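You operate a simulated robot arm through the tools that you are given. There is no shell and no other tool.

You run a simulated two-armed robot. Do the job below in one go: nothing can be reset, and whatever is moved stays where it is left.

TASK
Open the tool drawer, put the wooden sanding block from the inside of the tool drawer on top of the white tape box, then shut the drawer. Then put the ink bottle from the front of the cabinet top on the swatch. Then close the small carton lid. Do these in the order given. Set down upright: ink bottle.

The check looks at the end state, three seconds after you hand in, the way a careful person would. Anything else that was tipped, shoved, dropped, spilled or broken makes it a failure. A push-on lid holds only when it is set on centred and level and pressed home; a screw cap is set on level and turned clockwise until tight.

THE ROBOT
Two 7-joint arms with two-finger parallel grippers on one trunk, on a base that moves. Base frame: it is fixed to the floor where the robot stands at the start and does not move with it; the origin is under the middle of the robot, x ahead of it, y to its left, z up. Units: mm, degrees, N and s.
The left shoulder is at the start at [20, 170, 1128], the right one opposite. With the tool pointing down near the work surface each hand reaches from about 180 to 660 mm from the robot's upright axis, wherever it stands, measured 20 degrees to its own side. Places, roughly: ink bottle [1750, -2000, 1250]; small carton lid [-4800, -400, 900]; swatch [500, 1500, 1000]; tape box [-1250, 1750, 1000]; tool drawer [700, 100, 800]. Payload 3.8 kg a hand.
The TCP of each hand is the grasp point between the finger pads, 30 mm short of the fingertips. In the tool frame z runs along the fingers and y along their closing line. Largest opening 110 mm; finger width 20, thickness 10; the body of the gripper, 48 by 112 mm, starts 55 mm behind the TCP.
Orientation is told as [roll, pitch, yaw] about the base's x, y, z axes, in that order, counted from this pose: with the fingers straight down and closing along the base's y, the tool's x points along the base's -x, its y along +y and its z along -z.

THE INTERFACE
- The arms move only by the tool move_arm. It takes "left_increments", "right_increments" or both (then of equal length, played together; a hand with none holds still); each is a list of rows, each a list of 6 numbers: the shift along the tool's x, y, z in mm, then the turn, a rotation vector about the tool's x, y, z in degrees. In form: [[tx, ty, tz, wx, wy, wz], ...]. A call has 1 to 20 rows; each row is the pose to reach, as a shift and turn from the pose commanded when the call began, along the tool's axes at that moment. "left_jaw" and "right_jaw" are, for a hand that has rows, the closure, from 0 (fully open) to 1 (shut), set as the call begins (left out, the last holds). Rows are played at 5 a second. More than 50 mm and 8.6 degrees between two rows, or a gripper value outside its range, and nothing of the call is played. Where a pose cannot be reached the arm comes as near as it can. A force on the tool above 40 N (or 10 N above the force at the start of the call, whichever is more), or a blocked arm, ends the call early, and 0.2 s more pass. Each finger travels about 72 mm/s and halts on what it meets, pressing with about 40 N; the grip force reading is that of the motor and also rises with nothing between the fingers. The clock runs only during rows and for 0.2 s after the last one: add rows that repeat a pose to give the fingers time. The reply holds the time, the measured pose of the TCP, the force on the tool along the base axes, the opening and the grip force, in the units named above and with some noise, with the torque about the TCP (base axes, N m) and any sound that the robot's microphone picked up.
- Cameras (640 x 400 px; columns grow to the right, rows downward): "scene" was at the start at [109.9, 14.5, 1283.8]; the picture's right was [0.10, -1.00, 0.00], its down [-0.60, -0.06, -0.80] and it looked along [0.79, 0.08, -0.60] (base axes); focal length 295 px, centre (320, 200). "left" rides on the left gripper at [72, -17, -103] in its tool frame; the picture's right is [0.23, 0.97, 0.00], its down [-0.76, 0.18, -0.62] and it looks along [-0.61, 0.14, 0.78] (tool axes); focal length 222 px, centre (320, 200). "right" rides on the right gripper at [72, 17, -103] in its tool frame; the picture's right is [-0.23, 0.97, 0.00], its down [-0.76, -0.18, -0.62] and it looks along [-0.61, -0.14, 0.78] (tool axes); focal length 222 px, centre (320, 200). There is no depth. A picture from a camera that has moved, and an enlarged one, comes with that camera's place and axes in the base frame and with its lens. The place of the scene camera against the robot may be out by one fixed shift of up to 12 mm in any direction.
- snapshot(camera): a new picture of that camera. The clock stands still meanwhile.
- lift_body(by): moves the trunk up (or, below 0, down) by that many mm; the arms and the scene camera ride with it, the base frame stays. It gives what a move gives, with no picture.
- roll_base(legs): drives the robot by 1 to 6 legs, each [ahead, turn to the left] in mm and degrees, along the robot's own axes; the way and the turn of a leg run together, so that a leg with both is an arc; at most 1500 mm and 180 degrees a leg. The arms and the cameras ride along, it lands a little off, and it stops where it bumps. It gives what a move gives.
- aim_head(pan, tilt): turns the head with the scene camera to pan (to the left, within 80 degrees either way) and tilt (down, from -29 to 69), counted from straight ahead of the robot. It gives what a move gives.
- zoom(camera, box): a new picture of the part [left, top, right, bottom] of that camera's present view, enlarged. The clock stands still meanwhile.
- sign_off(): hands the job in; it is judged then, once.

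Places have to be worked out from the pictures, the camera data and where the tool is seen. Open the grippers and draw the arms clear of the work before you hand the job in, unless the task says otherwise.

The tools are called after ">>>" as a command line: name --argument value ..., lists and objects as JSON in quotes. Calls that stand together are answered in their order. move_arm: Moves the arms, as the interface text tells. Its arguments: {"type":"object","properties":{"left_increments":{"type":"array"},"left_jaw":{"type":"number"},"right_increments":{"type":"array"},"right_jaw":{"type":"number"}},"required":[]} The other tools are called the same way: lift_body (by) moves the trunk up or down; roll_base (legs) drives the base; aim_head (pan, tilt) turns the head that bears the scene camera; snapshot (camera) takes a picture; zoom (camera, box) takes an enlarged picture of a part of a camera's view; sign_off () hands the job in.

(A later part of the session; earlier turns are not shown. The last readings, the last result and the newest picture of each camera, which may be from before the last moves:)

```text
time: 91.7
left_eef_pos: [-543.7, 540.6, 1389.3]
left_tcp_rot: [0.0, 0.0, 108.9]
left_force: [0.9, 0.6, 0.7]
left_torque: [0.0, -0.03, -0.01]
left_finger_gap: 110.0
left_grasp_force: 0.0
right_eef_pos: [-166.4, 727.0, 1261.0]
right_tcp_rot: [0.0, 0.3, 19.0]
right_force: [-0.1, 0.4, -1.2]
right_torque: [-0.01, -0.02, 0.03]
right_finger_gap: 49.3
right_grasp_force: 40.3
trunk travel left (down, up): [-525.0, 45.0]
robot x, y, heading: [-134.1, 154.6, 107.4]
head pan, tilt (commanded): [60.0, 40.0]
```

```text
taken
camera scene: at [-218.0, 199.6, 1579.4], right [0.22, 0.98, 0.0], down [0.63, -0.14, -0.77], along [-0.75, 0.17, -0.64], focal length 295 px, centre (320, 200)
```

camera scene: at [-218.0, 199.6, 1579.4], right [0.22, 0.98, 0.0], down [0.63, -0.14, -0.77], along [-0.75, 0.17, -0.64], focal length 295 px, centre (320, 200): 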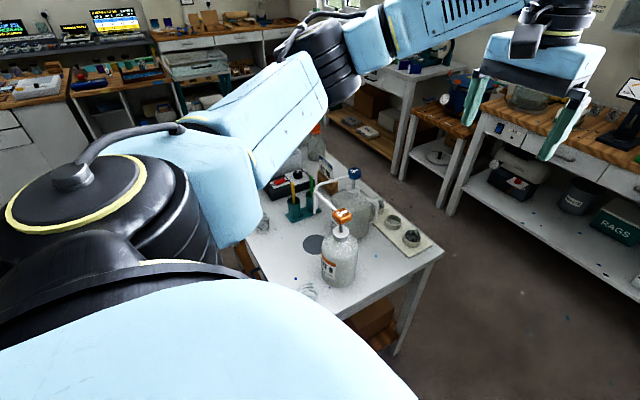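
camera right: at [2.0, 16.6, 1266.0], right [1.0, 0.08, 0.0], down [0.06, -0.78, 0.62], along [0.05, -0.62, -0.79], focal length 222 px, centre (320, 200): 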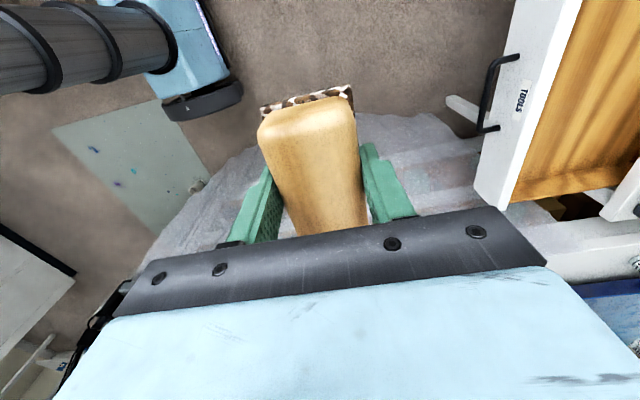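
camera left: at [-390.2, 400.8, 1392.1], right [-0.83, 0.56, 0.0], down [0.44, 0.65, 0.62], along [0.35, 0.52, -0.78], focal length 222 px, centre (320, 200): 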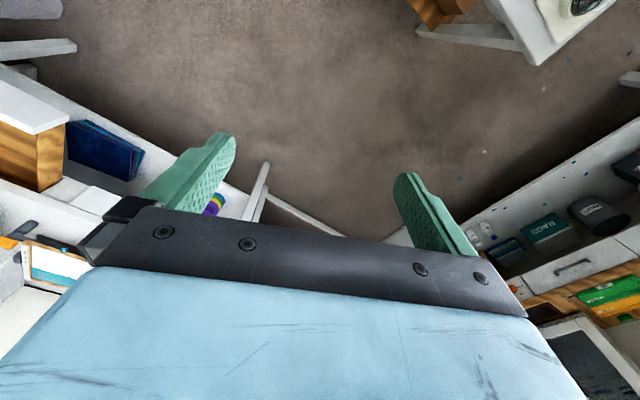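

Island items are all upright and clear. Now I zoom on the tape box from here to triangulate it against the earlier view.

>>> aim_head --pan 15 --tilt 20

>>> zoom --camera "scene" --box '[240, 150, 400, 250]'

>>> snapshot --camera "scene"

```text
time: 92.8
left_eef_pos: [-543.4, 540.3, 1387.6]
left_tcp_rot: [0.0, -0.1, 108.8]
left_force: [0.1, 0.2, 0.5]
left_torque: [-0.02, -0.01, 0.03]
left_finger_gap: 109.8
left_grasp_force: 0.0
right_eef_pos: [-167.4, 725.9, 1261.7]
right_tcp_rot: [-0.1, 0.2, 18.9]
right_force: [-0.1, 0.4, -1.3]
right_torque: [-0.01, -0.01, 0.02]
right_finger_gap: 49.5
right_grasp_force: 40.4
trunk travel left (down, up): [-525.0, 45.0]
robot x, y, heading: [-130.1, 155.6, 107.5]
head pan, tilt (commanded): [15.0, 20.0]
```

```text
4.00 times, centred on (320, 200) of scene
camera zoom: at [-185.1, 259.6, 1610.8], right [0.84, 0.54, 0.0], down [0.18, -0.29, -0.94], along [-0.5, 0.79, -0.34], focal length 1182 px, centre (320, 200)
```

zoom: 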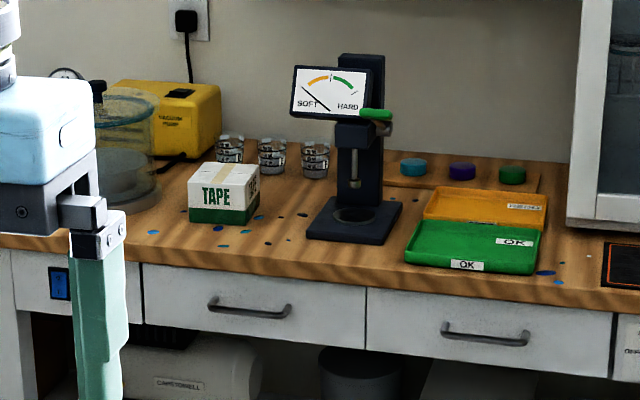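

```text
taken
camera scene: at [-185.1, 259.6, 1610.8], right [0.84, 0.54, 0.0], down [0.18, -0.29, -0.94], along [-0.5, 0.79, -0.34], focal length 295 px, centre (320, 200)
```

scene: 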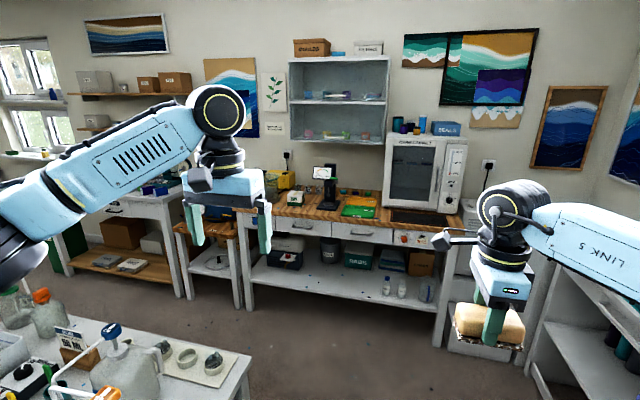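

Triangulated: the tape box is ~104 × 90 mm with its top at z≈937, centred near [-1353, 1791]; the bench edge is ~210 mm in front of it. I drive along the aisle past the island and turn left toward the bench's left end, with a picture before continuing.

>>> roll_base --legs '[[1055, 0], [0, 45], [0, 45]]'

>>> aim_head --pan 0 --tilt 35

>>> snapshot --camera "scene"

```text
time: 102.3
left_eef_pos: [-829.4, 747.1, 1389.5]
left_tcp_rot: [0.1, -0.1, -161.8]
left_force: [-0.5, -0.5, 1.1]
left_torque: [-0.03, 0.02, 0.03]
left_finger_gap: 110.2
left_grasp_force: 0.0
right_eef_pos: [-1011.3, 1127.4, 1263.4]
right_tcp_rot: [0.0, 0.3, 108.2]
right_force: [-0.4, -0.5, -1.1]
right_torque: [0.01, 0.01, 0.01]
right_finger_gap: 49.2
right_grasp_force: 40.2
trunk travel left (down, up): [-525.0, 45.0]
robot x, y, heading: [-441.1, 1156.7, -163.4]
head pan, tilt (commanded): [15.0, 20.0]
```

```text
time: 103.1
left_eef_pos: [-829.5, 748.8, 1389.0]
left_tcp_rot: [0.0, 0.0, -161.7]
left_force: [-0.2, 0.1, -0.2]
left_torque: [0.02, 0.0, 0.02]
left_finger_gap: 110.1
left_grasp_force: 0.1
right_eef_pos: [-1010.8, 1128.2, 1263.0]
right_tcp_rot: [0.0, 0.4, 108.1]
right_force: [0.4, -0.5, -0.8]
right_torque: [-0.01, -0.01, 0.0]
right_finger_gap: 49.4
right_grasp_force: 40.1
trunk travel left (down, up): [-525.0, 45.0]
robot x, y, heading: [-437.8, 1156.0, -163.4]
head pan, tilt (commanded): [0.0, 35.0]
```

```text
taken
camera scene: at [-541.4, 1131.0, 1587.0], right [-0.29, 0.96, 0.0], down [0.55, 0.17, -0.82], along [-0.78, -0.24, -0.57], focal length 295 px, centre (320, 200)
```

scene: 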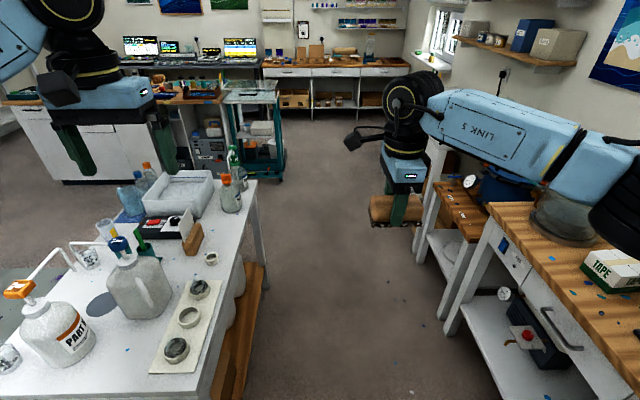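

From here the island's far edge is closer than I thought (v≈985), so the corridor centre lies ~200 mm nearer the bench. I raise the trunk a bit more and weave to the corridor centre, then along it to the bench's left part.

>>> lift_body --by 40

>>> roll_base --legs '[[0, -41], [312, 0], [0, 42], [600, 0]]'

>>> aim_head --pan -50 --tilt 30

>>> snapshot --camera "scene"

```text
time: 103.9
left_eef_pos: [-829.8, 748.2, 1427.8]
left_tcp_rot: [-0.1, -0.1, -161.9]
left_force: [0.3, -0.1, -0.7]
left_torque: [-0.02, 0.03, 0.01]
left_finger_gap: 109.8
left_grasp_force: 0.1
right_eef_pos: [-1012.2, 1127.2, 1300.8]
right_tcp_rot: [0.0, 0.3, 108.3]
right_force: [0.0, 0.7, -0.9]
right_torque: [0.0, 0.03, 0.0]
right_finger_gap: 49.2
right_grasp_force: 40.0
trunk travel left (down, up): [-565.0, 5.0]
robot x, y, heading: [-436.5, 1154.5, -163.2]
head pan, tilt (commanded): [0.0, 35.0]
```

```text
time: 112.9
left_eef_pos: [-1671.3, 670.7, 1429.5]
left_tcp_rot: [0.0, -0.3, -160.1]
left_force: [-0.3, 0.1, 0.6]
left_torque: [-0.02, 0.01, 0.02]
left_finger_gap: 110.0
left_grasp_force: 0.1
right_eef_pos: [-1863.2, 1044.3, 1301.6]
right_tcp_rot: [-0.1, 0.3, 110.2]
right_force: [-0.8, 0.4, -1.4]
right_torque: [-0.03, 0.02, 0.03]
right_finger_gap: 49.5
right_grasp_force: 40.2
trunk travel left (down, up): [-565.0, 5.0]
robot x, y, heading: [-1295.7, 1094.7, -161.4]
head pan, tilt (commanded): [0.0, 35.0]
```

```text
time: 114.0
left_eef_pos: [-1670.4, 671.0, 1429.2]
left_tcp_rot: [0.0, -0.1, -160.1]
left_force: [0.8, -0.4, 0.0]
left_torque: [0.04, 0.0, 0.01]
left_finger_gap: 110.0
left_grasp_force: 0.1
right_eef_pos: [-1864.3, 1043.4, 1301.8]
right_tcp_rot: [-0.2, 0.3, 110.2]
right_force: [0.2, 0.4, -1.7]
right_torque: [0.0, -0.02, 0.02]
right_finger_gap: 49.2
right_grasp_force: 39.9
trunk travel left (down, up): [-565.0, 5.0]
robot x, y, heading: [-1292.0, 1092.9, -161.5]
head pan, tilt (commanded): [-50.0, 30.0]
```

```text
taken
camera scene: at [-1388.4, 1137.1, 1634.7], right [0.52, 0.85, 0.0], down [0.43, -0.26, -0.87], along [-0.74, 0.45, -0.5], focal length 295 px, centre (320, 200)
```

scene: 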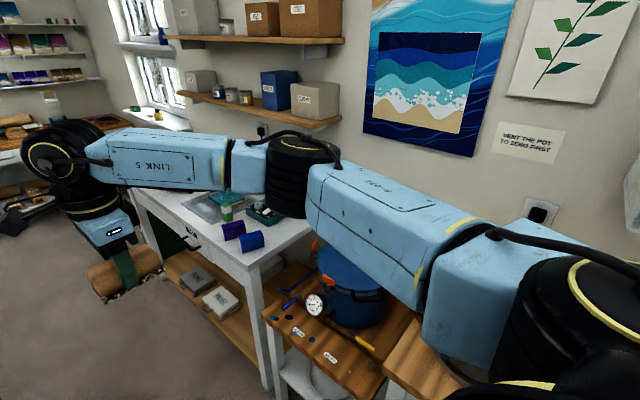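

I'm at the intended spot in the corridor. I turn right 91° to face the bench, hands staying well above everything on it.

>>> roll_base --legs '[[0, -45], [0, -45.9]]'

>>> aim_head --pan -5 --tilt 45

>>> snapshot --camera "scene"

>>> snapshot --camera "right"

```text
time: 118.6
left_eef_pos: [-1705.8, 1477.0, 1428.6]
left_tcp_rot: [0.0, -0.1, 108.9]
left_force: [-0.8, -0.1, 0.8]
left_torque: [-0.01, -0.01, 0.0]
left_finger_gap: 109.8
left_grasp_force: 0.0
right_eef_pos: [-1327.8, 1662.3, 1302.8]
right_tcp_rot: [-0.1, 0.2, 18.8]
right_force: [-0.8, -0.3, -0.5]
right_torque: [-0.01, 0.01, 0.01]
right_finger_gap: 49.2
right_grasp_force: 39.8
trunk travel left (down, up): [-565.0, 5.0]
robot x, y, heading: [-1295.7, 1090.2, 107.4]
head pan, tilt (commanded): [-50.0, 30.0]
```

```text
time: 119.7
left_eef_pos: [-1704.8, 1477.4, 1427.7]
left_tcp_rot: [0.0, -0.1, 108.7]
left_force: [-0.1, 0.1, -0.5]
left_torque: [0.02, -0.04, 0.02]
left_finger_gap: 110.1
left_grasp_force: 0.0
right_eef_pos: [-1328.5, 1661.4, 1302.2]
right_tcp_rot: [-0.1, 0.3, 18.8]
right_force: [0.0, -0.2, -1.8]
right_torque: [-0.03, 0.02, -0.02]
right_finger_gap: 49.4
right_grasp_force: 40.2
trunk travel left (down, up): [-565.0, 5.0]
robot x, y, heading: [-1291.3, 1091.2, 107.2]
head pan, tilt (commanded): [-5.0, 45.0]
```

```text
taken
camera scene: at [-1314.4, 1196.4, 1612.2], right [0.98, 0.21, 0.0], down [0.15, -0.69, -0.71], along [-0.15, 0.69, -0.71], focal length 295 px, centre (320, 200)
```

scene: 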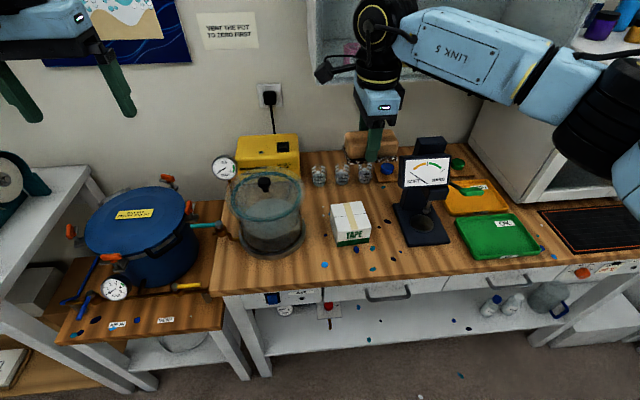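

```text
taken
camera right: at [-1401.8, 1655.9, 1405.8], right [-0.1, 1.0, 0.0], down [0.78, 0.08, 0.62], along [0.62, 0.06, -0.79], focal length 222 px, centre (320, 200)
```

right: 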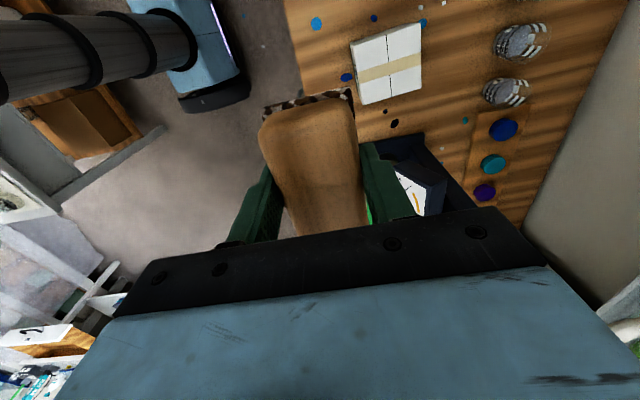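

The tape box is clearly visible from above with both cameras. I zoom in to measure its top face precisely.

>>> zoom --camera "scene" --box '[280, 170, 440, 270]'

>>> zoom --camera "right" --box '[320, 0, 480, 100]'

```text
4.00 times, centred on (360, 220) of scene
camera zoom: at [-1314.4, 1196.4, 1612.2], right [0.98, 0.21, 0.0], down [0.15, -0.69, -0.71], along [-0.15, 0.69, -0.71], focal length 1182 px, centre (160, 120)
```

zoom: 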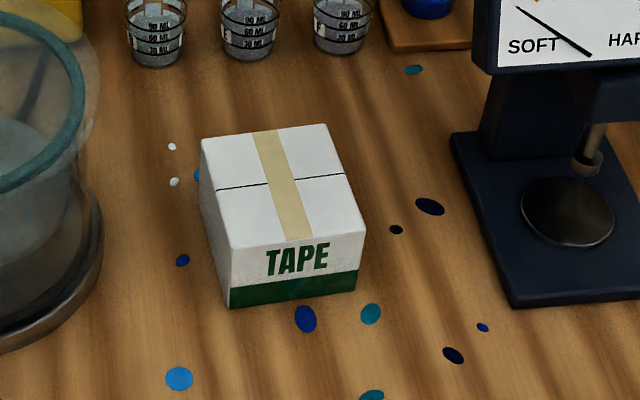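

```text
4.00 times, centred on (400, 50) of right
camera zoom: at [-1401.8, 1655.9, 1405.8], right [-0.1, 1.0, 0.0], down [0.78, 0.08, 0.62], along [0.62, 0.06, -0.79], focal length 888 px, centre (0, 800)
```

zoom: 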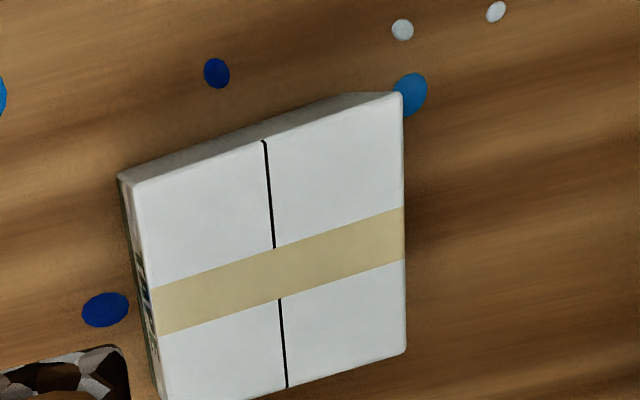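

Combining both views, the box top is ~98 × 110 mm at z≈957, centred near [-1350, 1785]. I drive ahead 110 mm for reach and lower the trunk part-way, then re-measure with the wrist camera.

>>> roll_base --legs '[[110, 0]]'

>>> snapshot --camera "right"

>>> snapshot --camera "scene"

```text
time: 120.9
left_eef_pos: [-1737.3, 1580.4, 1428.6]
left_tcp_rot: [0.0, -0.2, 108.8]
left_force: [0.1, 0.5, -0.5]
left_torque: [-0.02, -0.02, -0.04]
left_finger_gap: 110.1
left_grasp_force: 0.0
right_eef_pos: [-1360.9, 1765.7, 1301.9]
right_tcp_rot: [-0.2, 0.3, 18.9]
right_force: [-0.3, 0.2, -0.6]
right_torque: [-0.02, 0.03, 0.02]
right_finger_gap: 49.6
right_grasp_force: 39.7
trunk travel left (down, up): [-565.0, 5.0]
robot x, y, heading: [-1328.8, 1195.1, 107.3]
head pan, tilt (commanded): [-5.0, 45.0]
```

```text
taken
camera right: at [-1434.8, 1758.9, 1406.2], right [-0.1, 0.99, 0.0], down [0.78, 0.08, 0.62], along [0.62, 0.06, -0.79], focal length 222 px, centre (320, 200)
```

right: 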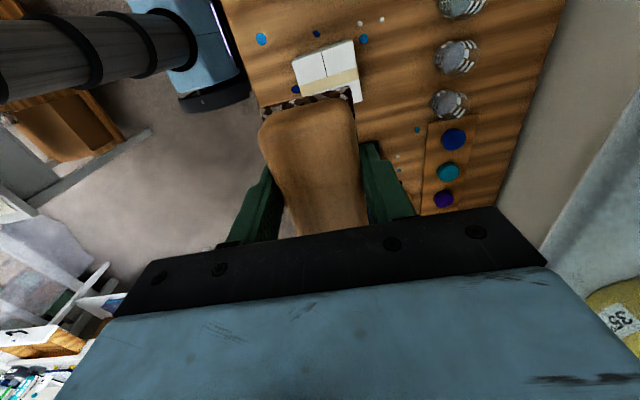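

```text
taken
camera scene: at [-1346.9, 1299.4, 1612.3], right [0.98, 0.21, 0.0], down [0.15, -0.69, -0.71], along [-0.15, 0.69, -0.71], focal length 295 px, centre (320, 200)
```

scene: 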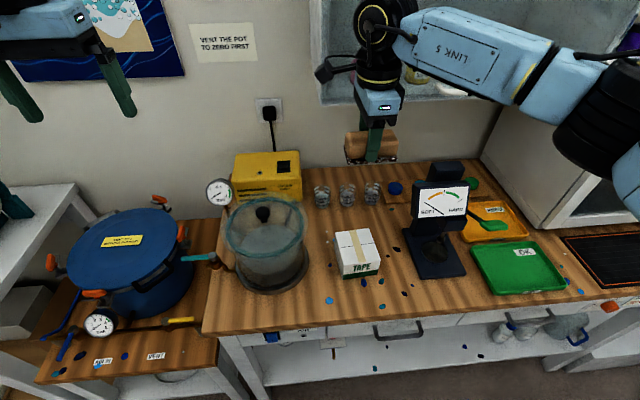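

I centre the block over the box (17 mm right, 15 mm forward, 1.2° yaw trim), then lower the trunk by 200 mm and check alignment; the neighbouring vacuum chamber and tester remain ~50+ mm clear.

>>> move_arm --right_increments '[[-8, 7, 0, 0, 0, 0.6], [-16.6, 14.7, 0, 0, 0, 1.2], [-16.6, 14.7, 0, 0, 0, 1.2]]'

>>> lift_body --by -200

>>> snapshot --camera "right"

>>> snapshot --camera "scene"

>>> zoom --camera "scene" --box '[280, 70, 440, 170]'

```text
time: 121.7
left_eef_pos: [-1738.3, 1579.6, 1428.4]
left_tcp_rot: [0.0, -0.2, 108.9]
left_force: [-0.1, -0.6, 0.3]
left_torque: [-0.02, 0.0, 0.01]
left_finger_gap: 110.0
left_grasp_force: 0.0
right_eef_pos: [-1350.3, 1784.9, 1302.3]
right_tcp_rot: [-0.1, 0.4, 17.7]
right_force: [0.5, -0.1, -1.5]
right_torque: [-0.01, 0.02, 0.01]
right_finger_gap: 49.3
right_grasp_force: 39.9
trunk travel left (down, up): [-565.0, 5.0]
robot x, y, heading: [-1327.0, 1192.8, 107.3]
head pan, tilt (commanded): [-5.0, 45.0]
```

```text
time: 123.9
left_eef_pos: [-1739.2, 1580.3, 1229.8]
left_tcp_rot: [0.1, -0.2, 108.9]
left_force: [-1.1, -0.1, -0.6]
left_torque: [0.0, -0.02, 0.05]
left_finger_gap: 110.1
left_grasp_force: 0.1
right_eef_pos: [-1350.0, 1785.1, 1102.7]
right_tcp_rot: [-0.1, 0.4, 17.7]
right_force: [0.4, 0.2, -1.3]
right_torque: [-0.01, 0.01, 0.0]
right_finger_gap: 49.5
right_grasp_force: 39.8
trunk travel left (down, up): [-365.0, 205.0]
robot x, y, heading: [-1325.4, 1192.3, 107.3]
head pan, tilt (commanded): [-5.0, 45.0]
```

```text
taken
camera right: at [-1423.7, 1780.1, 1205.8], right [-0.08, 1.0, 0.0], down [0.78, 0.06, 0.62], along [0.62, 0.05, -0.79], focal length 222 px, centre (320, 200)
```

right: 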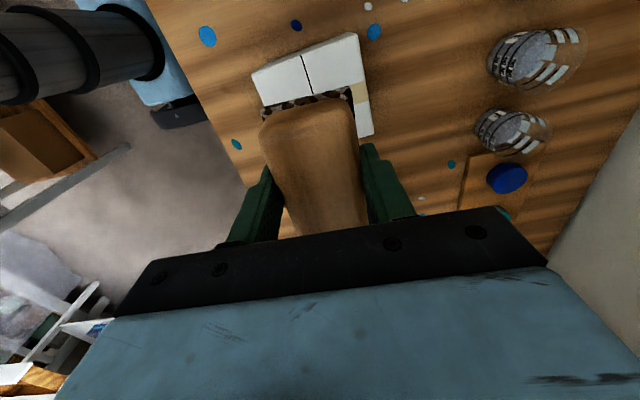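

```text
taken
camera scene: at [-1347.1, 1300.0, 1412.3], right [0.98, 0.21, 0.0], down [0.15, -0.69, -0.71], along [-0.15, 0.69, -0.71], focal length 295 px, centre (320, 200)
```

scene: 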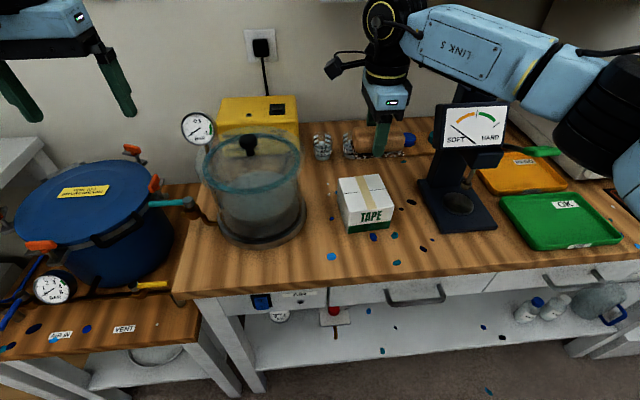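

```text
4.00 times, centred on (360, 120) of scene
camera zoom: at [-1347.1, 1300.0, 1412.3], right [0.98, 0.21, 0.0], down [0.15, -0.69, -0.71], along [-0.15, 0.69, -0.71], focal length 1182 px, centre (160, 520)
```

zoom: 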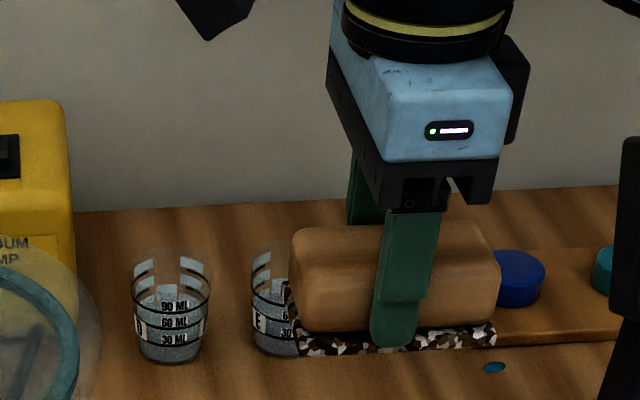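

The block hangs level, its underside about at fingertip level. I lower only the right arm (the left hand is above the blue pot's edge) to leave ~25 mm above the box, then compare block and box outlines.

>>> move_arm --right_increments '[[0, 0, 40, 0, 0, 0], [0, 0, 80, 0, 0, 0], [0, 0, 80, 0, 0, 0]]'

>>> snapshot --camera "right"

>>> zoom --camera "scene" --box '[280, 120, 440, 220]'

```text
time: 124.7
left_eef_pos: [-1738.3, 1579.2, 1228.6]
left_tcp_rot: [0.0, -0.2, 108.9]
left_force: [0.5, 0.5, -0.2]
left_torque: [0.0, -0.01, 0.0]
left_finger_gap: 109.9
left_grasp_force: 0.1
right_eef_pos: [-1350.7, 1784.8, 1023.3]
right_tcp_rot: [0.0, 0.3, 17.7]
right_force: [-0.4, 0.1, -0.6]
right_torque: [0.0, 0.03, 0.0]
right_finger_gap: 49.5
right_grasp_force: 40.1
trunk travel left (down, up): [-365.0, 205.0]
robot x, y, heading: [-1324.1, 1194.5, 107.4]
head pan, tilt (commanded): [-5.0, 45.0]
```

```text
taken
camera right: at [-1423.7, 1779.6, 1125.8], right [-0.08, 1.0, 0.0], down [0.78, 0.06, 0.62], along [0.62, 0.05, -0.79], focal length 222 px, centre (320, 200)
```

right: 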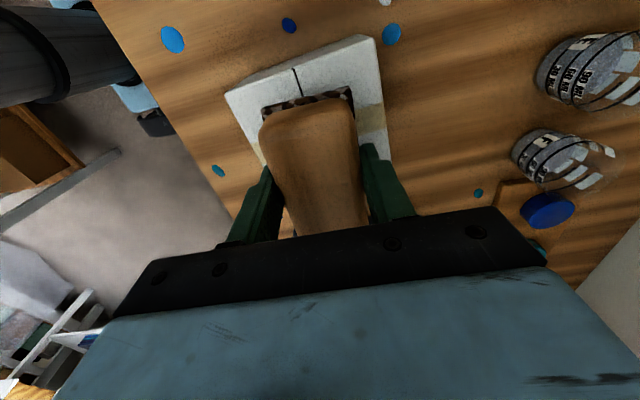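

```text
4.00 times, centred on (360, 170) of scene
camera zoom: at [-1347.1, 1300.0, 1412.2], right [0.98, 0.21, 0.0], down [0.15, -0.69, -0.71], along [-0.15, 0.69, -0.71], focal length 1182 px, centre (160, 320)
```

zoom: 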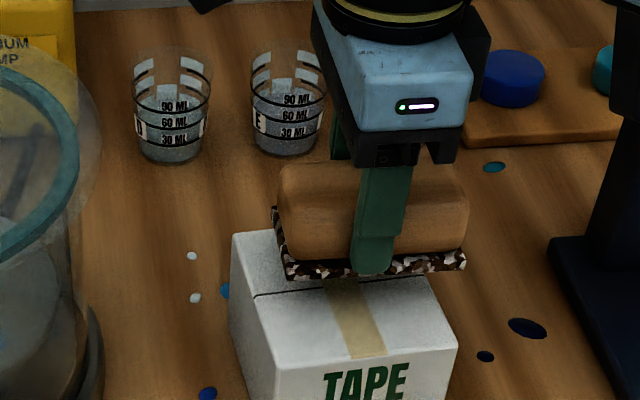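

Both views agree the block sits ~12 mm too far right relative to the box. I shift 12 mm left and descend, watching for first contact.

>>> move_arm --right_increments '[[6, -1, 0, 0, 0, 0], [12, -2, 0, 0, 0, 0], [12, -2, 8, 0, 0, 0], [12, -2, 16, 0, 0, 0], [12, -2, 22, 0, 0, 0], [12, -2, 22, 0, 0, 0]]'

>>> zoom --camera "scene" --box '[280, 130, 440, 230]'

>>> snapshot --camera "right"

```text
time: 126.1
left_eef_pos: [-1738.7, 1580.3, 1229.1]
left_tcp_rot: [0.1, -0.2, 108.9]
left_force: [-0.3, -1.0, 0.6]
left_torque: [-0.02, 0.01, -0.02]
left_finger_gap: 110.3
left_grasp_force: 0.2
right_eef_pos: [-1360.3, 1779.2, 1000.2]
right_tcp_rot: [-0.1, 0.3, 17.8]
right_force: [0.1, 0.3, -0.7]
right_torque: [0.0, 0.01, -0.01]
right_finger_gap: 49.4
right_grasp_force: 40.1
trunk travel left (down, up): [-365.0, 205.0]
robot x, y, heading: [-1331.4, 1193.2, 107.2]
head pan, tilt (commanded): [-5.0, 45.0]
```

```text
4.00 times, centred on (360, 180) of scene
camera zoom: at [-1347.1, 1300.1, 1412.2], right [0.98, 0.21, 0.0], down [0.15, -0.69, -0.71], along [-0.15, 0.69, -0.71], focal length 1182 px, centre (160, 280)
```

zoom: 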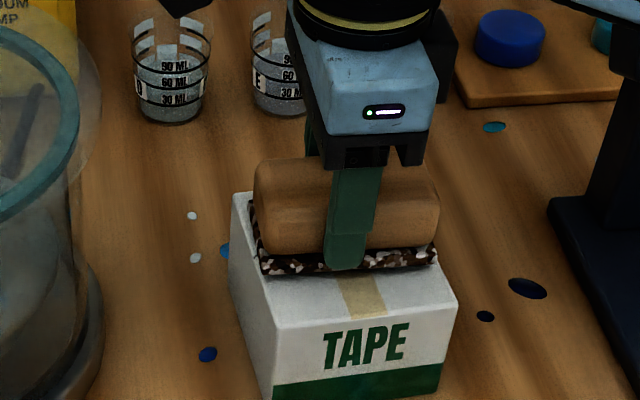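

```text
taken
camera right: at [-1434.5, 1774.2, 1103.8], right [-0.08, 1.0, 0.0], down [0.78, 0.06, 0.62], along [0.62, 0.05, -0.79], focal length 222 px, centre (320, 200)
```

right: 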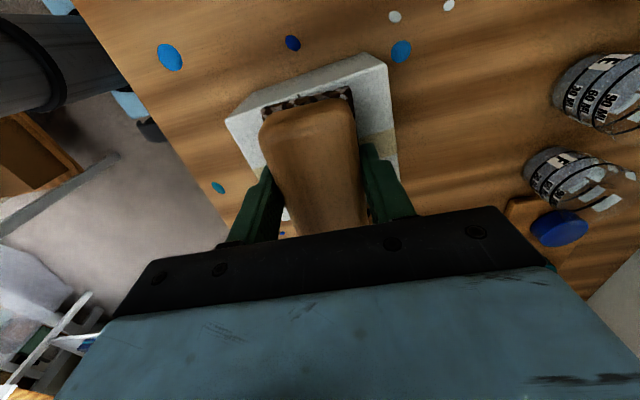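

The block is now centred over the box with a small gap beneath. I lower in 3 mm steps and check the force each time.

>>> move_arm --right_increments '[[0, 0, 2, 0, 0, 0], [0, 0, 4, 0, 0, 0], [0, 0, 4, 0, 0, 0]]'

>>> move_arm --right_increments '[[0, 0, 2, 0, 0, 0], [0, 0, 3, 0, 0, 0], [0, 0, 3, 0, 0, 0]]'

```text
time: 126.9
left_eef_pos: [-1737.8, 1580.3, 1228.7]
left_tcp_rot: [0.0, -0.2, 108.9]
left_force: [-0.1, 1.0, -0.5]
left_torque: [-0.03, 0.02, 0.05]
left_finger_gap: 110.0
left_grasp_force: 0.1
right_eef_pos: [-1360.6, 1780.2, 995.7]
right_tcp_rot: [-0.1, 0.4, 17.7]
right_force: [1.1, -0.2, -1.9]
right_torque: [0.01, 0.01, -0.03]
right_finger_gap: 49.2
right_grasp_force: 40.3
trunk travel left (down, up): [-365.0, 205.0]
robot x, y, heading: [-1324.3, 1193.9, 107.5]
head pan, tilt (commanded): [-5.0, 45.0]
```

```text
time: 127.7
left_eef_pos: [-1737.4, 1580.4, 1229.3]
left_tcp_rot: [0.1, -0.2, 108.9]
left_force: [0.1, 0.2, 0.2]
left_torque: [0.01, 0.02, 0.0]
left_finger_gap: 109.7
left_grasp_force: 0.1
right_eef_pos: [-1360.2, 1780.5, 994.3]
right_tcp_rot: [-0.1, 0.3, 17.7]
right_force: [0.9, 0.5, 3.7]
right_torque: [0.03, -0.1, 0.01]
right_finger_gap: 49.3
right_grasp_force: 39.8
trunk travel left (down, up): [-365.0, 205.0]
robot x, y, heading: [-1324.7, 1190.9, 107.2]
head pan, tilt (commanded): [-5.0, 45.0]
```

Contact: the vertical force rose to about +4 N, so the block rests on the box. I open the jaws gently and then lift straight up.

>>> move_arm --right_increments '[[0, 0, 0, 0, 0, 0], [0, 0, 0, 0, 0, 0], [0, 0, 0, 0, 0, 0]]' --right_jaw 0.4

>>> zoom --camera "scene" --box '[280, 130, 440, 230]'

```text
time: 128.5
left_eef_pos: [-1739.2, 1580.8, 1227.7]
left_tcp_rot: [0.0, -0.3, 108.8]
left_force: [0.0, -0.2, 0.7]
left_torque: [-0.02, -0.01, -0.01]
left_finger_gap: 110.1
left_grasp_force: 0.0
right_eef_pos: [-1362.2, 1779.0, 992.9]
right_tcp_rot: [0.0, 0.3, 17.8]
right_force: [0.4, -0.3, 1.0]
right_torque: [0.03, -0.01, 0.03]
right_finger_gap: 66.3
right_grasp_force: 0.1
trunk travel left (down, up): [-365.0, 205.0]
robot x, y, heading: [-1329.0, 1195.1, 107.4]
head pan, tilt (commanded): [-5.0, 45.0]
```

```text
4.00 times, centred on (360, 180) of scene
camera zoom: at [-1347.1, 1300.1, 1412.2], right [0.98, 0.21, 0.0], down [0.15, -0.69, -0.71], along [-0.15, 0.69, -0.71], focal length 1182 px, centre (160, 280)
```

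zoom: 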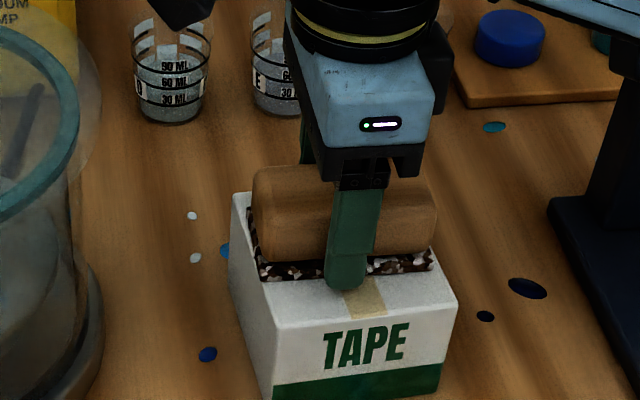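

The block sits on the box and the fingers have opened clear of it. I lift the hand straight up.

>>> move_arm --right_increments '[[0, 0, -10, 0, 0, 0], [0, 0, -25, 0, 0, 0], [0, 0, -60, 0, 0, 0], [0, 0, -105, 0, 0, 0], [0, 0, -150, 0, 0, 0], [0, 0, -195, 0, 0, 0], [0, 0, -195, 0, 0, 0]]'

>>> zoom --camera "scene" --box '[280, 130, 440, 230]'

>>> snapshot --camera "scene"

```text
time: 130.1
left_eef_pos: [-1738.2, 1578.8, 1229.1]
left_tcp_rot: [-0.1, -0.1, 108.9]
left_force: [-0.2, -0.7, 0.4]
left_torque: [-0.01, 0.01, -0.01]
left_finger_gap: 110.0
left_grasp_force: 0.1
right_eef_pos: [-1360.5, 1780.5, 1187.6]
right_tcp_rot: [0.0, 0.2, 17.7]
right_force: [-0.7, -0.1, -0.7]
right_torque: [-0.02, 0.05, 0.05]
right_finger_gap: 66.0
right_grasp_force: 0.0
trunk travel left (down, up): [-365.0, 205.0]
robot x, y, heading: [-1327.0, 1194.3, 107.5]
head pan, tilt (commanded): [-5.0, 45.0]
```

```text
4.00 times, centred on (360, 180) of scene
camera zoom: at [-1347.0, 1300.5, 1412.1], right [0.98, 0.21, 0.0], down [0.15, -0.69, -0.71], along [-0.15, 0.69, -0.71], focal length 1182 px, centre (160, 280)
```

zoom: 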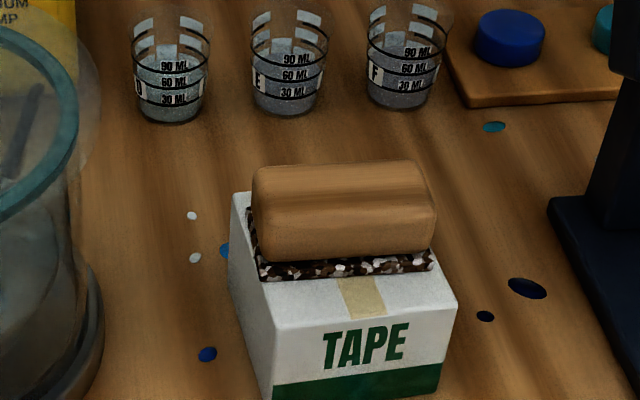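

```text
taken
camera scene: at [-1347.0, 1300.5, 1412.1], right [0.98, 0.21, 0.0], down [0.15, -0.69, -0.71], along [-0.15, 0.69, -0.71], focal length 295 px, centre (320, 200)
```

scene: 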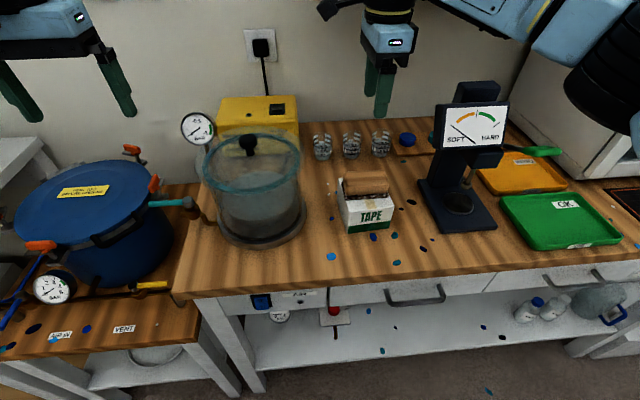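

The block sits squarely on the tape box and nothing else was disturbed. Now I raise the trunk, back off, and retrace the corridor toward the tool drawer.

>>> lift_body --by 200

>>> roll_base --legs '[[-100, 0], [0, -45], [0, -45]]'

>>> aim_head --pan 0 --tilt 35

>>> snapshot --camera "scene"

```text
time: 132.3
left_eef_pos: [-1738.9, 1580.9, 1428.7]
left_tcp_rot: [0.0, -0.1, 108.8]
left_force: [0.0, 0.3, -0.7]
left_torque: [-0.04, -0.01, 0.03]
left_finger_gap: 109.9
left_grasp_force: 0.1
right_eef_pos: [-1358.9, 1779.2, 1386.6]
right_tcp_rot: [-0.1, 0.3, 17.6]
right_force: [0.3, -0.4, 0.1]
right_torque: [0.01, -0.01, -0.01]
right_finger_gap: 65.9
right_grasp_force: 0.1
trunk travel left (down, up): [-565.0, 5.0]
robot x, y, heading: [-1327.4, 1197.2, 107.2]
head pan, tilt (commanded): [-5.0, 45.0]
```

```text
time: 137.5
left_eef_pos: [-910.1, 1510.4, 1427.8]
left_tcp_rot: [0.1, -0.1, 18.8]
left_force: [0.1, 0.2, -0.3]
left_torque: [-0.04, 0.01, 0.0]
left_finger_gap: 109.7
left_grasp_force: 0.0
right_eef_pos: [-710.7, 1132.0, 1387.4]
right_tcp_rot: [0.0, 0.2, -72.5]
right_force: [-0.2, -1.0, 0.1]
right_torque: [0.0, 0.03, 0.0]
right_finger_gap: 65.8
right_grasp_force: 0.1
trunk travel left (down, up): [-565.0, 5.0]
robot x, y, heading: [-1294.7, 1099.0, 17.3]
head pan, tilt (commanded): [-5.0, 45.0]
```

```text
time: 138.3
left_eef_pos: [-909.5, 1511.3, 1429.4]
left_tcp_rot: [0.0, -0.1, 18.6]
left_force: [0.0, -0.1, -0.6]
left_torque: [0.01, 0.04, -0.01]
left_finger_gap: 109.8
left_grasp_force: 0.0
right_eef_pos: [-711.0, 1133.3, 1387.3]
right_tcp_rot: [-0.2, 0.3, -72.4]
right_force: [-0.9, -0.8, 0.1]
right_torque: [0.0, 0.01, 0.02]
right_finger_gap: 66.1
right_grasp_force: 0.0
trunk travel left (down, up): [-565.0, 5.0]
robot x, y, heading: [-1298.8, 1095.1, 17.3]
head pan, tilt (commanded): [0.0, 35.0]
```

```text
taken
camera scene: at [-1189.4, 1137.6, 1626.9], right [0.3, -0.96, 0.0], down [-0.55, -0.17, -0.82], along [0.78, 0.24, -0.57], focal length 295 px, centre (320, 200)
```

scene: 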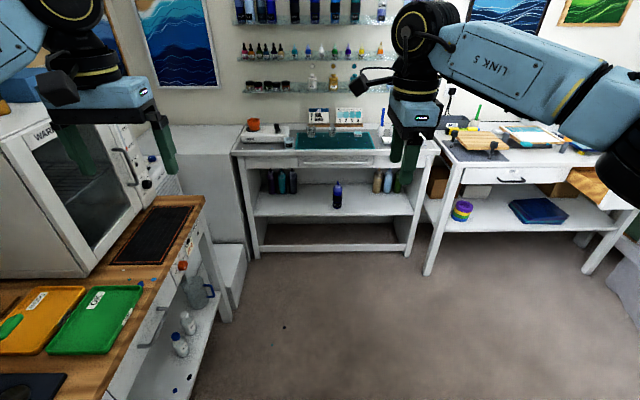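

The way ahead is clear. I drive 760 mm ahead, turn right to run down the aisle between island and drawer table.

>>> roll_base --legs '[[760, 0], [0, -45], [0, -45]]'

>>> snapshot --camera "scene"

```text
time: 146.5
left_eef_pos: [-154.5, 939.1, 1427.4]
left_tcp_rot: [0.0, 0.0, -71.2]
left_force: [-0.3, 1.0, 0.2]
left_torque: [0.01, 0.01, 0.0]
left_finger_gap: 110.0
left_grasp_force: 0.0
right_eef_pos: [-533.0, 739.9, 1387.4]
right_tcp_rot: [0.0, 0.3, -162.5]
right_force: [0.6, 0.3, -0.5]
right_torque: [-0.02, -0.02, 0.04]
right_finger_gap: 66.0
right_grasp_force: 0.1
trunk travel left (down, up): [-565.0, 5.0]
robot x, y, heading: [-564.4, 1321.8, -72.7]
head pan, tilt (commanded): [0.0, 35.0]
```

```text
taken
camera scene: at [-530.6, 1226.7, 1627.0], right [-0.96, -0.3, 0.0], down [-0.17, 0.55, -0.82], along [0.24, -0.78, -0.57], focal length 295 px, centre (320, 200)
```

scene: 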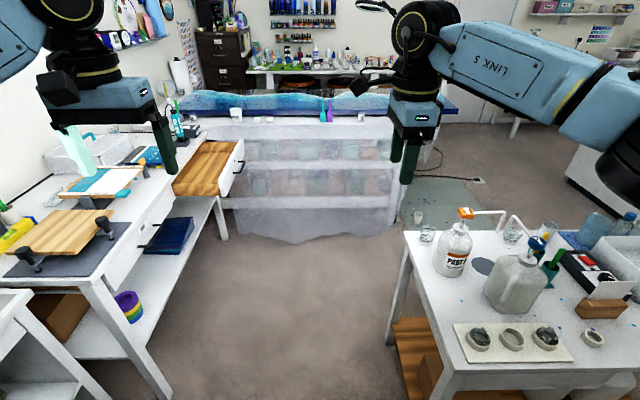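

The aisle is clear and the drawer still stands open. I drive most of the way down the aisle, biased slightly to the table side away from the island.

>>> roll_base --legs '[[0, 2.4], [1325, 0]]'

>>> aim_head --pan 60 --tilt 45

>>> snapshot --camera "scene"

```text
time: 153.6
left_eef_pos: [296.4, -300.6, 1428.3]
left_tcp_rot: [0.0, -0.1, -69.4]
left_force: [0.2, -1.0, 0.2]
left_torque: [-0.03, 0.02, 0.0]
left_finger_gap: 109.9
left_grasp_force: 0.1
right_eef_pos: [-75.7, -511.6, 1388.7]
right_tcp_rot: [0.0, 0.3, -160.8]
right_force: [0.5, -1.2, -0.1]
right_torque: [0.04, -0.02, 0.01]
right_finger_gap: 66.1
right_grasp_force: 0.0
trunk travel left (down, up): [-565.0, 5.0]
robot x, y, heading: [-126.4, 74.8, -70.9]
head pan, tilt (commanded): [0.0, 35.0]
```

```text
time: 154.8
left_eef_pos: [296.8, -300.5, 1428.2]
left_tcp_rot: [0.0, 0.0, -69.5]
left_force: [-0.8, 0.3, -0.9]
left_torque: [0.03, 0.01, 0.02]
left_finger_gap: 110.1
left_grasp_force: 0.0
right_eef_pos: [-74.4, -511.0, 1387.9]
right_tcp_rot: [-0.2, 0.3, -160.7]
right_force: [1.1, 0.1, 0.9]
right_torque: [0.01, -0.01, 0.02]
right_finger_gap: 66.2
right_grasp_force: 0.0
trunk travel left (down, up): [-565.0, 5.0]
robot x, y, heading: [-126.4, 71.1, -70.6]
head pan, tilt (commanded): [60.0, 45.0]
```

```text
taken
camera scene: at [-37.5, 43.1, 1612.2], right [-0.19, -0.98, 0.0], down [-0.69, 0.14, -0.71], along [0.69, -0.14, -0.71], focal length 295 px, centre (320, 200)
```

scene: 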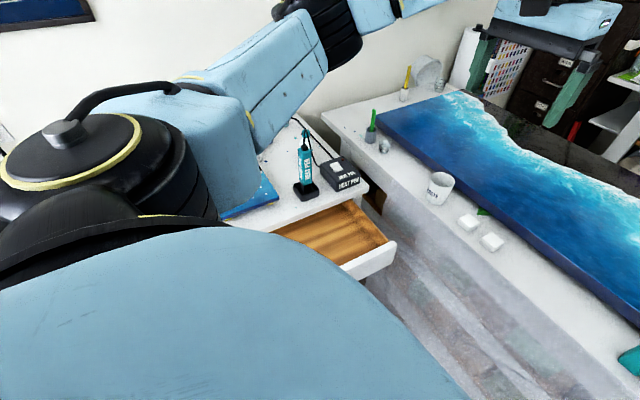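

I turn left to face the drawer again and back up ~115 mm to the stand-off used when opening it.

>>> roll_base --legs '[[0, 44], [0, 44.3], [-115, 0]]'

>>> aim_head --pan -10 --tilt 45

>>> snapshot --camera "scene"

```text
time: 160.1
left_eef_pos: [150.1, 452.4, 1428.0]
left_tcp_rot: [0.1, 0.0, 19.0]
left_force: [0.4, -0.6, 1.0]
left_torque: [-0.01, -0.01, 0.0]
left_finger_gap: 109.9
left_grasp_force: 0.1
right_eef_pos: [350.8, 74.5, 1385.9]
right_tcp_rot: [-0.1, 0.3, -72.2]
right_force: [0.2, 0.7, -0.4]
right_torque: [0.04, 0.0, 0.0]
right_finger_gap: 66.0
right_grasp_force: 0.1
trunk travel left (down, up): [-565.0, 5.0]
robot x, y, heading: [-236.4, 37.8, 17.7]
head pan, tilt (commanded): [60.0, 45.0]
```

```text
time: 161.5
left_eef_pos: [149.5, 452.6, 1426.6]
left_tcp_rot: [0.0, -0.2, 19.0]
left_force: [-0.7, 0.2, 0.6]
left_torque: [0.03, -0.03, 0.06]
left_finger_gap: 109.8
left_grasp_force: 0.1
right_eef_pos: [351.2, 74.2, 1387.4]
right_tcp_rot: [0.0, 0.3, -72.2]
right_force: [-0.4, 0.2, 0.3]
right_torque: [0.0, -0.01, 0.03]
right_finger_gap: 65.8
right_grasp_force: 0.0
trunk travel left (down, up): [-565.0, 5.0]
robot x, y, heading: [-235.5, 39.9, 17.6]
head pan, tilt (commanded): [-10.0, 45.0]
```

```text
taken
camera scene: at [-131.2, 61.6, 1612.1], right [0.13, -0.99, 0.0], down [-0.7, -0.09, -0.71], along [0.7, 0.09, -0.71], focal length 295 px, centre (320, 200)
```

scene: 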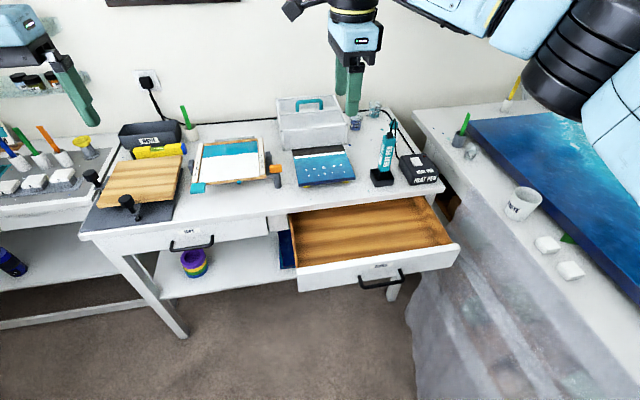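

Same stand-off as before. I re-form the 45° hand pose at the retracted spot above the handle, and then lower the trunk by 500 mm to handle height.

>>> move_arm --right_increments '[[-22, -27.5, -4, -7.35, 0, -0.1], [-44, -55, -8, -14.7, 0, -0.2], [-66, -82.6, -12, -22, 0, -0.3], [-88, -110, -16, -29.4, 0, -0.4], [-110, -137.7, -20, -36.8, 0, -0.5], [-131.8, -165.2, -23, -44.1, 0, -0.6], [-131.8, -165.2, -23, -44.1, 0, -0.6]]' --right_jaw 0.74

>>> lift_body --by -500

>>> snapshot --camera "right"

```text
time: 163.1
left_eef_pos: [150.7, 453.1, 1427.6]
left_tcp_rot: [0.1, -0.1, 19.0]
left_force: [0.1, 1.2, 0.7]
left_torque: [0.01, -0.02, 0.0]
left_finger_gap: 110.4
left_grasp_force: 0.1
right_eef_pos: [233.9, -101.9, 1409.0]
right_tcp_rot: [44.2, 0.0, -71.6]
right_force: [0.5, 0.1, 0.2]
right_torque: [-0.04, 0.04, -0.01]
right_finger_gap: 28.3
right_grasp_force: 0.1
trunk travel left (down, up): [-565.0, 5.0]
robot x, y, heading: [-233.6, 42.6, 17.7]
head pan, tilt (commanded): [-10.0, 45.0]
```

```text
refused: -500 is not a number from -400 to 400
```

```text
taken
camera right: at [154.9, -50.7, 1495.0], right [0.74, 0.0, 0.68], down [-0.29, -0.9, 0.32], along [0.61, -0.44, -0.66], focal length 222 px, centre (320, 200)
```

right: 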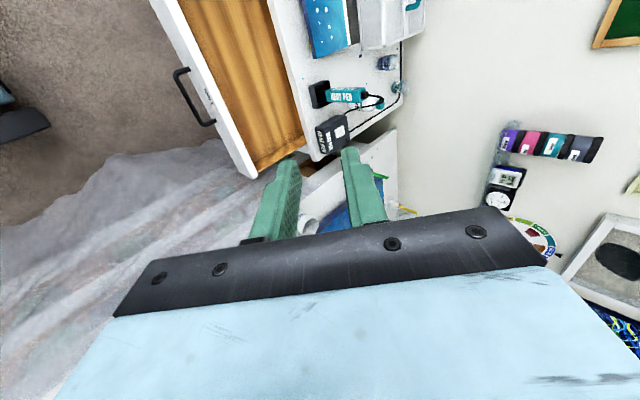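

The lift is limited to 400 mm per call, so I lower in two parts and look again at the handle.

>>> lift_body --by -300

>>> lift_body --by -200

>>> snapshot --camera "right"

>>> snapshot --camera "scene"

```text
time: 166.1
left_eef_pos: [149.5, 451.1, 1128.9]
left_tcp_rot: [0.0, -0.1, 19.0]
left_force: [0.5, -0.2, -0.5]
left_torque: [-0.01, 0.02, -0.03]
left_finger_gap: 110.2
left_grasp_force: 0.1
right_eef_pos: [233.3, -102.5, 1110.6]
right_tcp_rot: [44.1, 0.1, -71.7]
right_force: [-0.3, 0.7, 0.1]
right_torque: [0.01, 0.0, -0.04]
right_finger_gap: 28.5
right_grasp_force: 0.0
trunk travel left (down, up): [-265.0, 305.0]
robot x, y, heading: [-235.7, 40.5, 17.4]
head pan, tilt (commanded): [-10.0, 45.0]
```

```text
time: 168.3
left_eef_pos: [149.6, 451.0, 928.5]
left_tcp_rot: [0.1, -0.1, 19.0]
left_force: [0.5, -0.2, 0.5]
left_torque: [-0.02, -0.01, 0.0]
left_finger_gap: 110.1
left_grasp_force: 0.0
right_eef_pos: [232.8, -102.4, 909.8]
right_tcp_rot: [44.1, 0.0, -71.6]
right_force: [-0.3, -0.9, -0.1]
right_torque: [0.01, 0.0, 0.01]
right_finger_gap: 28.6
right_grasp_force: 0.1
trunk travel left (down, up): [-65.0, 505.0]
robot x, y, heading: [-237.1, 39.9, 17.7]
head pan, tilt (commanded): [-10.0, 45.0]
```

```text
taken
camera right: at [154.1, -51.8, 995.3], right [0.74, 0.0, 0.68], down [-0.29, -0.9, 0.32], along [0.61, -0.44, -0.66], focal length 222 px, centre (320, 200)
```

right: 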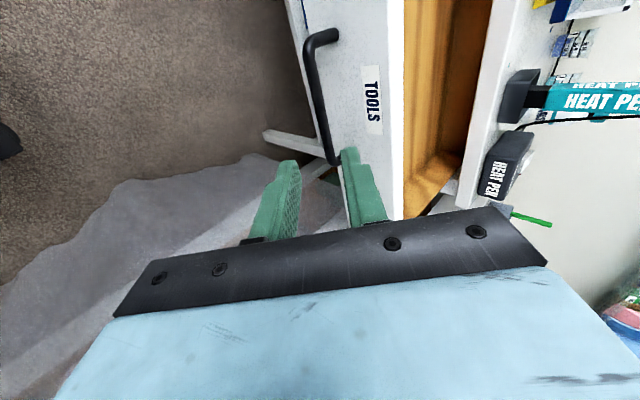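

```text
taken
camera scene: at [-131.4, 61.4, 1112.3], right [0.13, -0.99, 0.0], down [-0.7, -0.09, -0.71], along [0.7, 0.09, -0.71], focal length 295 px, centre (320, 200)
```

scene: 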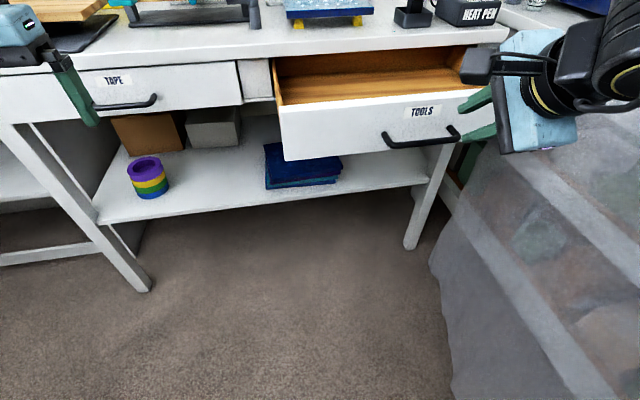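

The bar lines up with the hand's axis again. I advance along the tool axis to straddle it and close.

>>> move_arm --right_increments '[[0, 0, 35, 0, 0, 0], [0, 0, 70, 0, 0, 0], [0, 0, 100, 0, 0, 0], [0, 0, 118, 0, 0, 0], [0, 0, 130, 0, 0, 0], [0, 0, 130, 0, 0, 0]]'

>>> snapshot --camera "right"

```text
time: 169.7
left_eef_pos: [149.8, 451.5, 928.8]
left_tcp_rot: [0.0, -0.1, 18.9]
left_force: [0.8, 0.2, 0.1]
left_torque: [0.0, -0.02, 0.02]
left_finger_gap: 110.0
left_grasp_force: 0.1
right_eef_pos: [319.2, -74.9, 816.2]
right_tcp_rot: [43.9, 0.1, -71.7]
right_force: [-0.1, 0.6, 0.6]
right_torque: [0.0, -0.03, 0.03]
right_finger_gap: 28.6
right_grasp_force: 0.1
trunk travel left (down, up): [-65.0, 505.0]
robot x, y, heading: [-232.2, 38.7, 17.6]
head pan, tilt (commanded): [-10.0, 45.0]
```

```text
taken
camera right: at [240.2, -23.9, 901.8], right [0.74, 0.0, 0.68], down [-0.29, -0.9, 0.32], along [0.61, -0.44, -0.66], focal length 222 px, centre (320, 200)
```

right: 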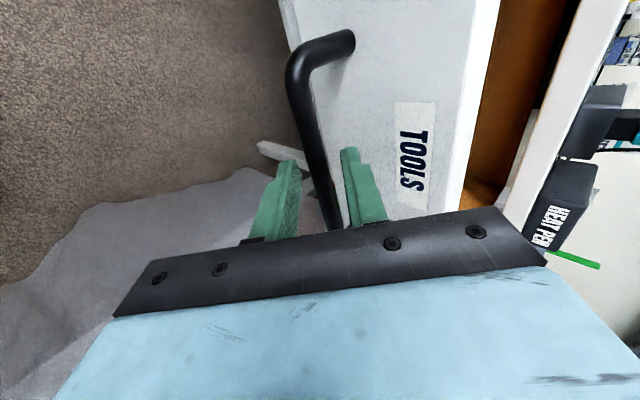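

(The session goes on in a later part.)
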